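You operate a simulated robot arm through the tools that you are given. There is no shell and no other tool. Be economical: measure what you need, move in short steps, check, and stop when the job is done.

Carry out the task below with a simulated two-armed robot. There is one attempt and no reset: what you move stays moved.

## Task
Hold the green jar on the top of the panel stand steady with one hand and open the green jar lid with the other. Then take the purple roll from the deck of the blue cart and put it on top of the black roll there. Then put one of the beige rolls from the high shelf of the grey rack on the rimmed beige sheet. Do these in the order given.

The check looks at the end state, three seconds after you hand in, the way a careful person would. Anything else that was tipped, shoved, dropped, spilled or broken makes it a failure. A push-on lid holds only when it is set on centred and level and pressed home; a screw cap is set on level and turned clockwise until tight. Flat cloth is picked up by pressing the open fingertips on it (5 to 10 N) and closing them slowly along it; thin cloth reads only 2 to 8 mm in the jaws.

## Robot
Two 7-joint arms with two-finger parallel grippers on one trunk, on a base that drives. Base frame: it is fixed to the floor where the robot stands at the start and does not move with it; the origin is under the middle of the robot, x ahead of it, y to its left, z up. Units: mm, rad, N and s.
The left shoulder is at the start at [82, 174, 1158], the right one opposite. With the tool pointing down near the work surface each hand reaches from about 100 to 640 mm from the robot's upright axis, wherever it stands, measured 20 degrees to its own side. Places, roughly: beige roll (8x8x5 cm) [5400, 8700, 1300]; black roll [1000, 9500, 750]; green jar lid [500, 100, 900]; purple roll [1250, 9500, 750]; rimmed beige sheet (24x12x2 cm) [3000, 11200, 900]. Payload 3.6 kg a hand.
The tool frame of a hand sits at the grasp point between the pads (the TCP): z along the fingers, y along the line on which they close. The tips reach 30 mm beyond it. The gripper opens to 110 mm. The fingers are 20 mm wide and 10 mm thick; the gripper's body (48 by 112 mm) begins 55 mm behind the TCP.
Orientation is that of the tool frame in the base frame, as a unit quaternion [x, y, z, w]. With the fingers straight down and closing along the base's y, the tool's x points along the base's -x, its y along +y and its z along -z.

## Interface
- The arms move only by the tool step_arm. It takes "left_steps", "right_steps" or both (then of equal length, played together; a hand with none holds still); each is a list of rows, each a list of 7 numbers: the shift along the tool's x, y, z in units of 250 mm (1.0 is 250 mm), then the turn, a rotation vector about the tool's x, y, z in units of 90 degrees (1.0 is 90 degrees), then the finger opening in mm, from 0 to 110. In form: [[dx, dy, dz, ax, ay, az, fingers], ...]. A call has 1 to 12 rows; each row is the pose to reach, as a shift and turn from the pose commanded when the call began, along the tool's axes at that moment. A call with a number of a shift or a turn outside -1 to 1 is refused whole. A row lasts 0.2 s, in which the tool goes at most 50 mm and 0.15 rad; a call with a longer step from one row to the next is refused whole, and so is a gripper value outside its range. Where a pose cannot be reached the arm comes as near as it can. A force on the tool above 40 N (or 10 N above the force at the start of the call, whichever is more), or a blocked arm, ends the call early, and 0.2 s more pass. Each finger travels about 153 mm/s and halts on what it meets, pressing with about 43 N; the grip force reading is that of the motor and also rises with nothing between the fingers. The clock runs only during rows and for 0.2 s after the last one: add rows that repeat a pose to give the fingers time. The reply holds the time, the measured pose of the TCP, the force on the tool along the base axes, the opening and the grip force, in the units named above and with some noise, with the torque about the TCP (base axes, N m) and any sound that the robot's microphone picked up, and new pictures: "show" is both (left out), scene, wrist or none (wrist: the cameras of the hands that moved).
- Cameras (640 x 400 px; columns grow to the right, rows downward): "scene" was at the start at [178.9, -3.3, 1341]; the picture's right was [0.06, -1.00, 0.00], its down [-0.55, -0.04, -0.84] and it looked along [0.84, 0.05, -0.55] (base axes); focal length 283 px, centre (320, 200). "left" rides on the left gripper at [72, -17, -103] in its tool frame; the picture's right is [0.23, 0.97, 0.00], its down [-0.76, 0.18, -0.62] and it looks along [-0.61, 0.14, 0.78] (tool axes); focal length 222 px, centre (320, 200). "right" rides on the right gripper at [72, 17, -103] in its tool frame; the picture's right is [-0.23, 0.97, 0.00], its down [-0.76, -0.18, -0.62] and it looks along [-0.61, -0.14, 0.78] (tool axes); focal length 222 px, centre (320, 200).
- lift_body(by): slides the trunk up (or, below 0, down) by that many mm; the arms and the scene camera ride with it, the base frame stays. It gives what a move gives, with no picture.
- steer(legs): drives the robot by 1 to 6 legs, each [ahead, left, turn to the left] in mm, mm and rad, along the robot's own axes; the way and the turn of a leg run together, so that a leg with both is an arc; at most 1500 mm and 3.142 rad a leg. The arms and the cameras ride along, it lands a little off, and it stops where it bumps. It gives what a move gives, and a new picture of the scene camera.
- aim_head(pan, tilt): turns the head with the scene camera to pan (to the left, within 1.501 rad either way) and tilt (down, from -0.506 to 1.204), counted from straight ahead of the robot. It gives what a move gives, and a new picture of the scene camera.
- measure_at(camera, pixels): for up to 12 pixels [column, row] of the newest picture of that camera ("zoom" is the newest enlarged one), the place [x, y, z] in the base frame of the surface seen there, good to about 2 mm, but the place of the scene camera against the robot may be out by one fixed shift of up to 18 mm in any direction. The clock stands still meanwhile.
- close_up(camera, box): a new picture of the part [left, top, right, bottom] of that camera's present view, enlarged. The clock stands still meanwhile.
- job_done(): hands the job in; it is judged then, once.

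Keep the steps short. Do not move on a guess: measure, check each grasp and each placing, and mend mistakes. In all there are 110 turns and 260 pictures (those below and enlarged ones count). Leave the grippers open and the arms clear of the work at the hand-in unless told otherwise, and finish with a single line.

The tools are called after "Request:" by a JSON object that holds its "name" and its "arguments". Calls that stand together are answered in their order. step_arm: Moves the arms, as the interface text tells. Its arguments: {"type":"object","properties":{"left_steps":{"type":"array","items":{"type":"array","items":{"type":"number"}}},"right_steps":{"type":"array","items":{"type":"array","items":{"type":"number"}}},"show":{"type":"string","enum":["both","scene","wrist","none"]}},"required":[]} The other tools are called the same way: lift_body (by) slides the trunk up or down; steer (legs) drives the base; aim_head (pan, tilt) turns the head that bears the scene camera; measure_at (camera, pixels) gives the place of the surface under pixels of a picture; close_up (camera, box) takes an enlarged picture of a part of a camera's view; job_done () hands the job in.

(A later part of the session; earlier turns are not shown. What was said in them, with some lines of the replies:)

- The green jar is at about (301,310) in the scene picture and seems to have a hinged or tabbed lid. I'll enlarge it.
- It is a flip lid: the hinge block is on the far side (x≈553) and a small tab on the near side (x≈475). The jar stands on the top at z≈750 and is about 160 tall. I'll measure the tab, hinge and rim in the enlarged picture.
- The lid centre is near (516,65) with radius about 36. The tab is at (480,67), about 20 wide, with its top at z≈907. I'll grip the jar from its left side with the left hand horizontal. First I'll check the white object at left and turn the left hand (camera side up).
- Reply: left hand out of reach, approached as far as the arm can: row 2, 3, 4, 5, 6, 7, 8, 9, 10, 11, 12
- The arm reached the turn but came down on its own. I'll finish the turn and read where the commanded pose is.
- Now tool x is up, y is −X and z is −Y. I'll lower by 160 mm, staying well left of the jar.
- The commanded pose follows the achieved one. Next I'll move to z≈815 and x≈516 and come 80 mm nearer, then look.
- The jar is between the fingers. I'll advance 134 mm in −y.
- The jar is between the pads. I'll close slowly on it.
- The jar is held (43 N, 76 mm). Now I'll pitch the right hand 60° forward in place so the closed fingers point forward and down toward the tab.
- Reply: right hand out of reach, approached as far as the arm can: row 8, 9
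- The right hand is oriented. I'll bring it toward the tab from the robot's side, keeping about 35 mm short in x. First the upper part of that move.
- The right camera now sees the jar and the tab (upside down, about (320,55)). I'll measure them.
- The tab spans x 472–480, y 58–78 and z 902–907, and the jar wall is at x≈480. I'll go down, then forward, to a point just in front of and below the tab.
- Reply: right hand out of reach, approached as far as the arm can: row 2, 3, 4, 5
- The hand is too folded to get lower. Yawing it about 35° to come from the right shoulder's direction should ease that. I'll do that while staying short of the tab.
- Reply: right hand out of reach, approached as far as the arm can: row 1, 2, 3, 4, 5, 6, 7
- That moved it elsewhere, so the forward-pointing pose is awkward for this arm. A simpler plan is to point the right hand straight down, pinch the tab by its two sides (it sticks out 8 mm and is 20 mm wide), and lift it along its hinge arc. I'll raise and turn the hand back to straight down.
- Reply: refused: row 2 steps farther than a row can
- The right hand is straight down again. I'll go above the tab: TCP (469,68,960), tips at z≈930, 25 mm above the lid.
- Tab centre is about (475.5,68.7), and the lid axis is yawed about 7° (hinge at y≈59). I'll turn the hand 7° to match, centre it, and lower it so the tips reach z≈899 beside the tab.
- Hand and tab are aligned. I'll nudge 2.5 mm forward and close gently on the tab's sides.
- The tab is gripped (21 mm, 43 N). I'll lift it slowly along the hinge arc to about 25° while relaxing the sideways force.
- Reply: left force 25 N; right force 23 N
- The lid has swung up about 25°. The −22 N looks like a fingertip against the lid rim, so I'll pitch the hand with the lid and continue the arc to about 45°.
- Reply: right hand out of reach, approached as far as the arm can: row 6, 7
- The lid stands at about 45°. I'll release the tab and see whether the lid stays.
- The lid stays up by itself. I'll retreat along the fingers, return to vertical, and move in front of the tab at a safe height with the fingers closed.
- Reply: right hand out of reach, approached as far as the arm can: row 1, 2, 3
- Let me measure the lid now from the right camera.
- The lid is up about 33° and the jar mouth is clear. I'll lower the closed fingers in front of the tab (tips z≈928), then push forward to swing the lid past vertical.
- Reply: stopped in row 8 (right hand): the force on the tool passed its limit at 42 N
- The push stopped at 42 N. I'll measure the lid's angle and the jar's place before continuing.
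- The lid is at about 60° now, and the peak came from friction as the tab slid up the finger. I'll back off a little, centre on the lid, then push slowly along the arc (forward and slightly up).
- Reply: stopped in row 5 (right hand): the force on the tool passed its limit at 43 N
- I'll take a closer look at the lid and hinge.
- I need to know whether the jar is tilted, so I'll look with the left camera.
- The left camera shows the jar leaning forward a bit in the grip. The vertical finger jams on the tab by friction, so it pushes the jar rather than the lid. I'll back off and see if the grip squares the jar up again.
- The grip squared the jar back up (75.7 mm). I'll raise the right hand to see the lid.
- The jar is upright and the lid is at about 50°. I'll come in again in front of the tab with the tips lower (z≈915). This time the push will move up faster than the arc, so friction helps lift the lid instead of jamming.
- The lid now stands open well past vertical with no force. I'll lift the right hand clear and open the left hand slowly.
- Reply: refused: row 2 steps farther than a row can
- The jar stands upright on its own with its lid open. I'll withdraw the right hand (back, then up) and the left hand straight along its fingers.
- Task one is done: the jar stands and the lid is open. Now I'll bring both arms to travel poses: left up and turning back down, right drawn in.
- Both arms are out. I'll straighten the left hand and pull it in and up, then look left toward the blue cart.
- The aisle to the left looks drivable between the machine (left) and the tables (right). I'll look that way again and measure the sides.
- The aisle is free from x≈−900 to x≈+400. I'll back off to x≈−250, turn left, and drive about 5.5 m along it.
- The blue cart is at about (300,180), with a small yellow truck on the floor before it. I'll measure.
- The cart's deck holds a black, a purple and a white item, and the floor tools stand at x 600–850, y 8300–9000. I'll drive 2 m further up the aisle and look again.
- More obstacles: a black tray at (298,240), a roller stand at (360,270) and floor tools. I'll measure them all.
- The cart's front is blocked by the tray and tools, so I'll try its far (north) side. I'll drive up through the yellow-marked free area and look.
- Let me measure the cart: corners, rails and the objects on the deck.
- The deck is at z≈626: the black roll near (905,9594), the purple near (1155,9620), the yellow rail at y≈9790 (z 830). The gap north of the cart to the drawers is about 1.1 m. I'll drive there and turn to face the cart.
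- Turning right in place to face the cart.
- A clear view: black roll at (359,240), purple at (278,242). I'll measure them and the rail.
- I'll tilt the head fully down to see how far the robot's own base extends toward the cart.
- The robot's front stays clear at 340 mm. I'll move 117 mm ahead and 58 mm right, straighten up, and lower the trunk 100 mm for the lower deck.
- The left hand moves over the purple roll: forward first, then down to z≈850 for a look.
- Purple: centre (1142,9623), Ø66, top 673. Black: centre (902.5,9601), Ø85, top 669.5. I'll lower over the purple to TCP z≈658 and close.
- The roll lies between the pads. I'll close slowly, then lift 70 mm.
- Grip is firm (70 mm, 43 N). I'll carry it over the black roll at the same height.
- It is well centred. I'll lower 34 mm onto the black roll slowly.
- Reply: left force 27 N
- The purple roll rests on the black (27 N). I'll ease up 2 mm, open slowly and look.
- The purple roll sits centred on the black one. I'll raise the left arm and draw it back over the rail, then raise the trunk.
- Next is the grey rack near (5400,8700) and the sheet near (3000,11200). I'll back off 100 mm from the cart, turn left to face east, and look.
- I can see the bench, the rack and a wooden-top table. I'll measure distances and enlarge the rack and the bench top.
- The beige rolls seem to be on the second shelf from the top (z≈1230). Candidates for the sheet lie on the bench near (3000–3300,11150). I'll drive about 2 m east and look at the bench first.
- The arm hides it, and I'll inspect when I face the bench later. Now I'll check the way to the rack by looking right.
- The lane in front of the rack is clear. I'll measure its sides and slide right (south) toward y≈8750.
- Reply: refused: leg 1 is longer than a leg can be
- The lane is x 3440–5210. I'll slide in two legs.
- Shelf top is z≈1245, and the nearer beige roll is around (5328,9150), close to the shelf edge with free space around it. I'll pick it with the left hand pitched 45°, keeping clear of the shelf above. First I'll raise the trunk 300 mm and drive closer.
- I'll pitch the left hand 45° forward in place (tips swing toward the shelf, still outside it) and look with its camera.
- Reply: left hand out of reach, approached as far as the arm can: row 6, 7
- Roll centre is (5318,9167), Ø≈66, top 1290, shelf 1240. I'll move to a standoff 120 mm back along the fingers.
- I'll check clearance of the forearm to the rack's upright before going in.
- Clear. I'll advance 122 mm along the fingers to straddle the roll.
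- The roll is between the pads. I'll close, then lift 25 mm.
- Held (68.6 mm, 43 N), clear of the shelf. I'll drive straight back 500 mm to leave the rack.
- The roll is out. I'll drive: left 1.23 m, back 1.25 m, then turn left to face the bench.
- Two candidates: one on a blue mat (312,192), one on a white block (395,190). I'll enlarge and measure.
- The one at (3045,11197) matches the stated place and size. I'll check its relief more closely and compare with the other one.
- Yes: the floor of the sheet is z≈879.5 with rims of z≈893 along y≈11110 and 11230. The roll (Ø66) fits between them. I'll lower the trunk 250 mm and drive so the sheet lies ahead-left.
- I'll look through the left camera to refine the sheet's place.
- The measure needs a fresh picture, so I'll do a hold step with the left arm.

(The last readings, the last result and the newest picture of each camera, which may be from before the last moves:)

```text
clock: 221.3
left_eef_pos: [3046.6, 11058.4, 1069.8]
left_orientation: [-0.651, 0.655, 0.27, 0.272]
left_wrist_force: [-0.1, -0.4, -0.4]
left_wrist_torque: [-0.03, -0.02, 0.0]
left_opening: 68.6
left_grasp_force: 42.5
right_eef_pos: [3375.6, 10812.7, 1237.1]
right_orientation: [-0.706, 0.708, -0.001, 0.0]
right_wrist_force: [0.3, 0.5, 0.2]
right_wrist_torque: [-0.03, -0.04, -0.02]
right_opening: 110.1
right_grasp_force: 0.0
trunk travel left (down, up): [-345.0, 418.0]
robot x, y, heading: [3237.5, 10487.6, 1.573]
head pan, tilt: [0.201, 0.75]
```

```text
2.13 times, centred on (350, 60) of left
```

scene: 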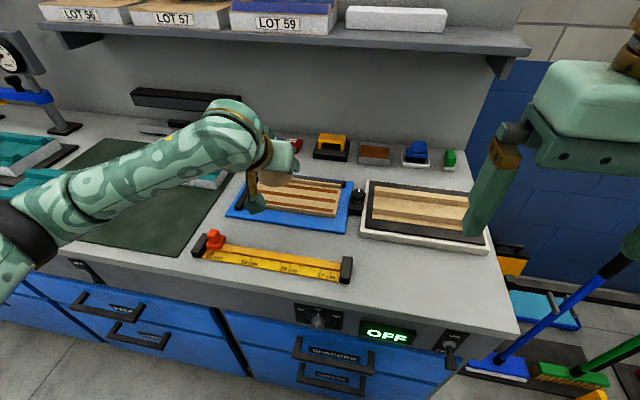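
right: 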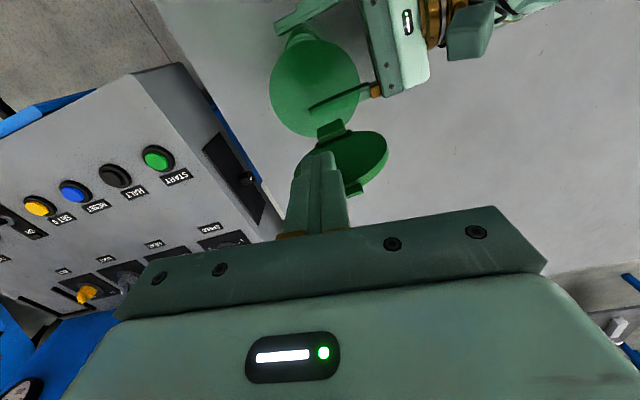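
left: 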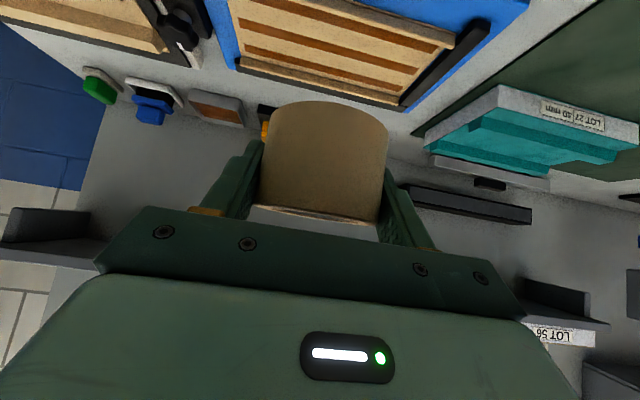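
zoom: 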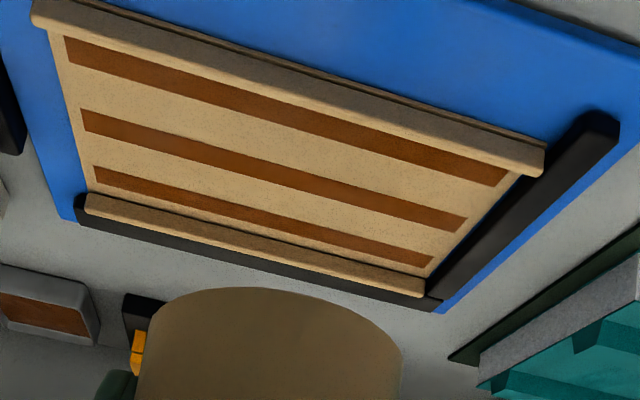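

Sheet floor is z≈872.5, rims at y≈11117 and 11231, x 2925–3163. Target: roll centre (3044,11174), TCP (3044,11176,907). I'll go forward at height first, then down to 25 mm above.

Request:
{"name": "step_arm", "arguments": {"left_steps": [[-0.111, 0.003, 0.111, 0, 0, 0, 50], [-0.222, 0.006, 0.222, 0, 0, 0, 50], [-0.333, 0.01, 0.333, 0, 0, 0, 50], [-0.203, 0.01, 0.463, 0, 0, 0, 50], [-0.073, 0.01, 0.593, 0, 0, 0, 50], [0.057, 0.01, 0.723, 0, 0, 0, 50], [0.057, 0.01, 0.723, 0, 0, 0, 50]], "show": "both"}}

Request:
{"name": "close_up", "arguments": {"camera": "scene", "box": [200, 120, 400, 260]}}

```text
clock: 222.9
left_eef_pos: [3044.8, 11175.5, 930.2]
left_orientation: [-0.652, 0.655, 0.27, 0.271]
left_wrist_force: [-0.6, -0.1, -1.4]
left_wrist_torque: [0.0, -0.02, 0.0]
left_opening: 68.2
left_grasp_force: 43.1
right_eef_pos: [3375.6, 10812.4, 1236.5]
right_orientation: [-0.706, 0.708, 0.001, 0.0]
right_wrist_force: [0.2, -0.8, 0.0]
right_wrist_torque: [-0.02, -0.01, 0.04]
right_opening: 110.0
right_grasp_force: 0.1
trunk travel left (down, up): [-345.0, 418.0]
robot x, y, heading: [3237.0, 10489.8, 1.571]
head pan, tilt: [0.201, 0.75]
```

scene: 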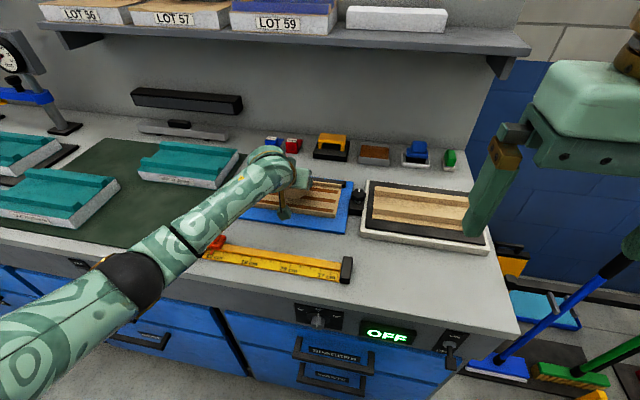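
left: 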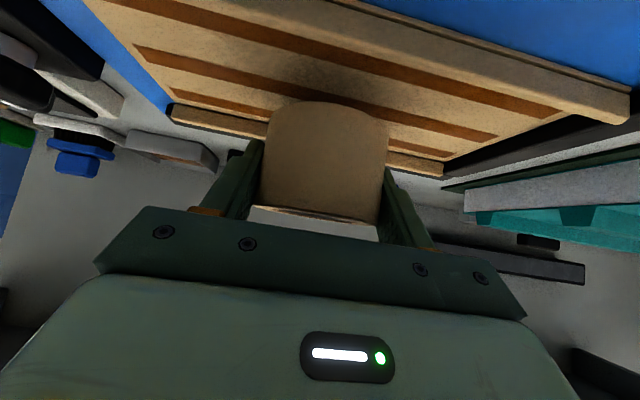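

```text
2.86 times, centred on (300, 190) of scene
```

zoom: 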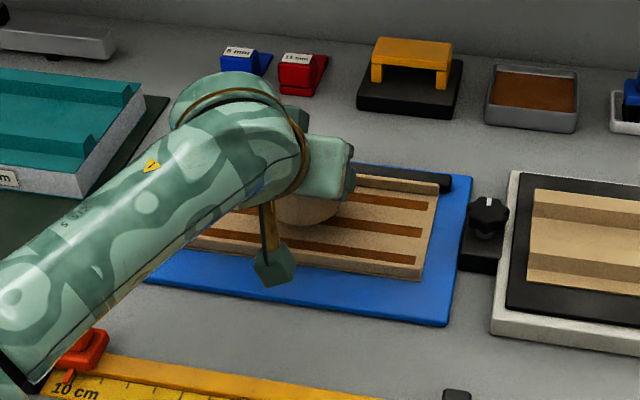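

The forearm passes near the ruler's orange knob, so I'll measure that clearance before lowering the last 23 mm.

Request:
{"name": "measure_at", "arguments": {"camera": "scene", "pixels": [[224, 241], [215, 250], [210, 225], [190, 245], [220, 220], [240, 205], [295, 214], [175, 260]]}}

Request:
{"name": "measure_at", "arguments": {"camera": "left", "pixels": [[300, 40], [230, 75], [430, 100], [200, 110], [420, 165], [350, 10], [500, 60]]}}

```text
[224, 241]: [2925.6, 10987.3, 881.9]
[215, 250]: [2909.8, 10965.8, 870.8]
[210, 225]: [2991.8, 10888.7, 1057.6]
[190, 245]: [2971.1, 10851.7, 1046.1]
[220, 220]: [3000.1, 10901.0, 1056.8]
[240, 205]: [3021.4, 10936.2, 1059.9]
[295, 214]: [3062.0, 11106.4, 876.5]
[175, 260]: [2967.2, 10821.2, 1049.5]
```

```text
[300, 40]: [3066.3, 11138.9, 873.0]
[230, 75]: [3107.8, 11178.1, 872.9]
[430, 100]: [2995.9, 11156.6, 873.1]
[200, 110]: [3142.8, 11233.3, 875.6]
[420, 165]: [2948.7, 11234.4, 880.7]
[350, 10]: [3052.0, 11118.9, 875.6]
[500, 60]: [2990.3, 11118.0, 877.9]
```

Clear (forearm ~70 mm above the knob). I'll lower slowly onto the sheet.

Request:
{"name": "step_arm", "arguments": {"left_steps": [[0.034, 0, 0.034, 0, 0, 0, 50], [0.051, 0, 0.051, 0, 0, 0, 50], [0.06, 0, 0.06, 0, 0, 0, 50], [0.066, 0, 0.066, 0, 0, 0, 50], [0.07, 0, 0.07, 0, 0, 0, 50], [0.07, 0, 0.07, 0, 0, 0, 50]], "show": "wrist"}}

```text
clock: 224.3
left_eef_pos: [3044.7, 11175.0, 907.0]
left_orientation: [-0.651, 0.655, 0.269, 0.272]
left_wrist_force: [-0.8, 1.6, 4.8]
left_wrist_torque: [-0.08, 0.01, -0.02]
left_opening: 68.0
left_grasp_force: 43.0
right_eef_pos: [3375.7, 10811.8, 1236.9]
right_orientation: [-0.706, 0.708, 0.0, 0.0]
right_wrist_force: [-0.5, 0.6, -0.3]
right_wrist_torque: [0.01, 0.02, 0.03]
right_opening: 110.2
right_grasp_force: 0.0
trunk travel left (down, up): [-345.0, 418.0]
robot x, y, heading: [3237.0, 10489.3, 1.562]
head pan, tilt: [0.201, 0.75]
```

left: 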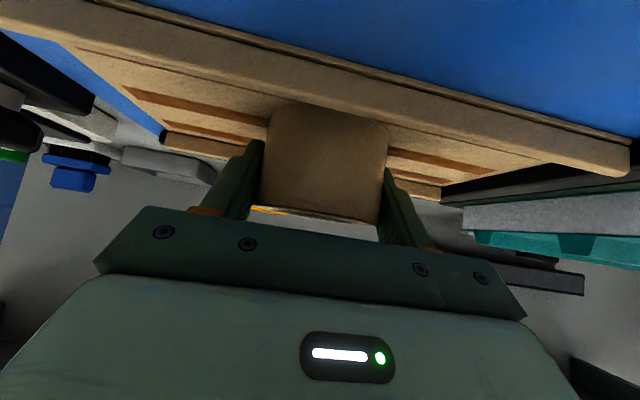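

It touches down at the expected height with 5 N. I'll open slowly and withdraw along the fingers.

Request:
{"name": "step_arm", "arguments": {"left_steps": [[0, 0, 0, 0, 0, 0, 70], [0, 0, 0, 0, 0, 0, 74], [0, 0, 0, 0, 0, 0, 80], [0, 0, 0, 0, 0, 0, 92], [0, 0, 0, 0, 0, 0, 104], [0, 0, 0, 0, 0, 0, 104], [0, 0, -0.12, 0, 0, 0, 104], [0, 0, -0.28, 0, 0, 0, 104], [0, 0, -0.44, 0, 0, 0, 104], [0, 0, -0.6, 0, 0, 0, 104]], "show": "both"}}

Request:
{"name": "close_up", "arguments": {"camera": "scene", "box": [200, 120, 400, 260]}}

```text
clock: 226.5
left_eef_pos: [3044.2, 11068.0, 1013.9]
left_orientation: [-0.652, 0.655, 0.27, 0.271]
left_wrist_force: [0.8, 0.6, 0.4]
left_wrist_torque: [0.01, 0.0, -0.03]
left_opening: 103.9
left_grasp_force: 0.0
right_eef_pos: [3376.3, 10810.7, 1236.4]
right_orientation: [-0.706, 0.708, 0.0, 0.0]
right_wrist_force: [-0.5, 0.2, -0.4]
right_wrist_torque: [0.02, 0.05, -0.01]
right_opening: 110.2
right_grasp_force: 0.1
trunk travel left (down, up): [-345.0, 418.0]
robot x, y, heading: [3233.6, 10491.8, 1.564]
head pan, tilt: [0.201, 0.75]
```

scene: 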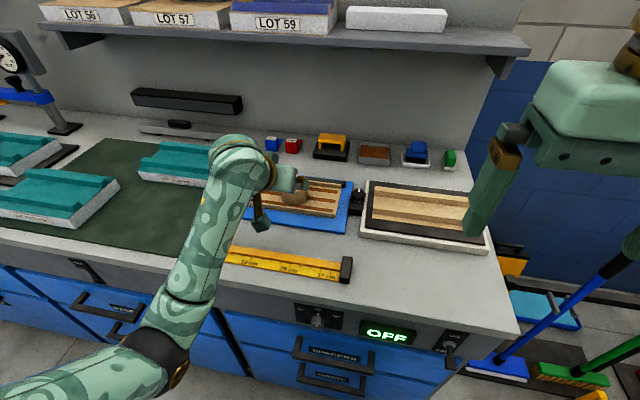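
left: 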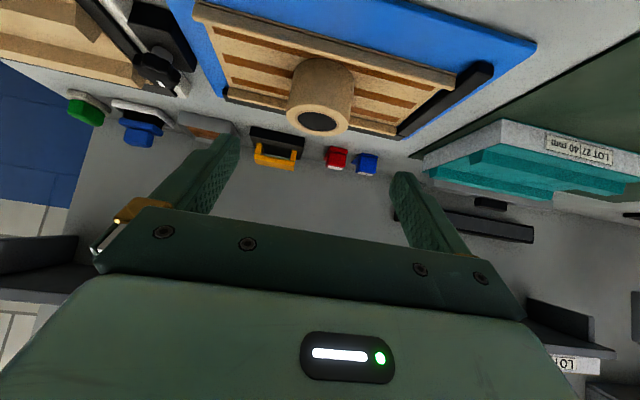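

```text
2.86 times, centred on (300, 190) of scene
```

zoom: 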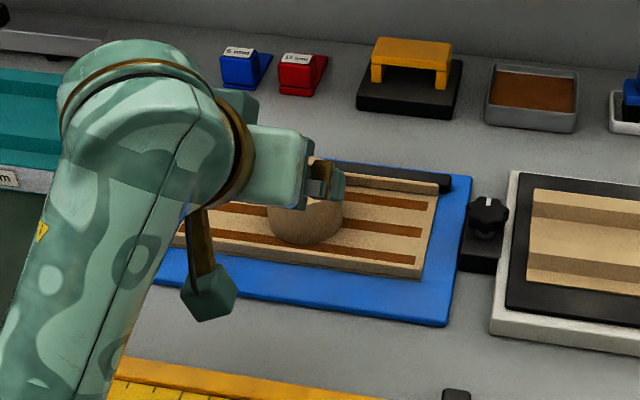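

The roll stands on the sheet between the rims. I'll drive back 300 mm to clear the arms and do a final check.

Request:
{"name": "steer", "arguments": {"legs": [[-300, 0, 0]]}}

Request:
{"name": "close_up", "arguments": {"camera": "scene", "box": [180, 80, 460, 260]}}

```text
clock: 228.6
left_eef_pos: [3044.0, 10772.3, 1014.3]
left_orientation: [-0.65, 0.657, 0.269, 0.272]
left_wrist_force: [0.0, -0.2, 0.3]
left_wrist_torque: [-0.03, 0.01, -0.01]
left_opening: 104.2
left_grasp_force: 0.0
right_eef_pos: [3374.9, 10513.5, 1236.6]
right_orientation: [-0.704, 0.71, 0.001, 0.001]
right_wrist_force: [0.3, 0.5, 0.7]
right_wrist_torque: [0.02, -0.03, 0.01]
right_opening: 109.8
right_grasp_force: 0.0
trunk travel left (down, up): [-345.0, 418.0]
robot x, y, heading: [3234.3, 10188.0, 1.559]
head pan, tilt: [0.201, 0.75]
```

scene: 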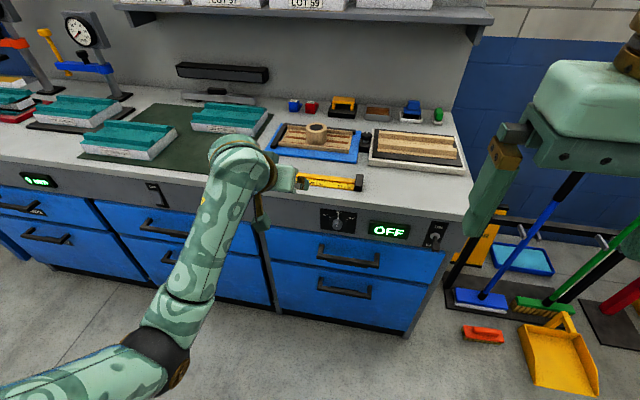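

```text
2.22 times, centred on (320, 170) of scene
```

zoom: 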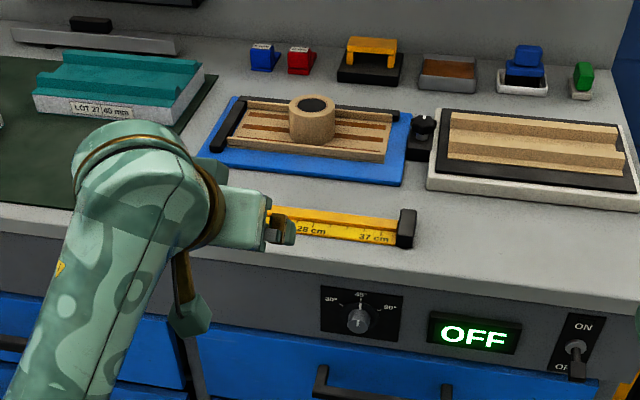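

The roll stands upright on the rimmed sheet, nothing else on the bench has moved, and both arms are clear with the grippers open. Handing in.

Request:
{"name": "job_done", "arguments": {}}

```text
The job is handed in.
```

I handed the job in with the green jar's lid open, the purple roll on top of the black roll, and a beige roll standing on the rimmed beige sheet.
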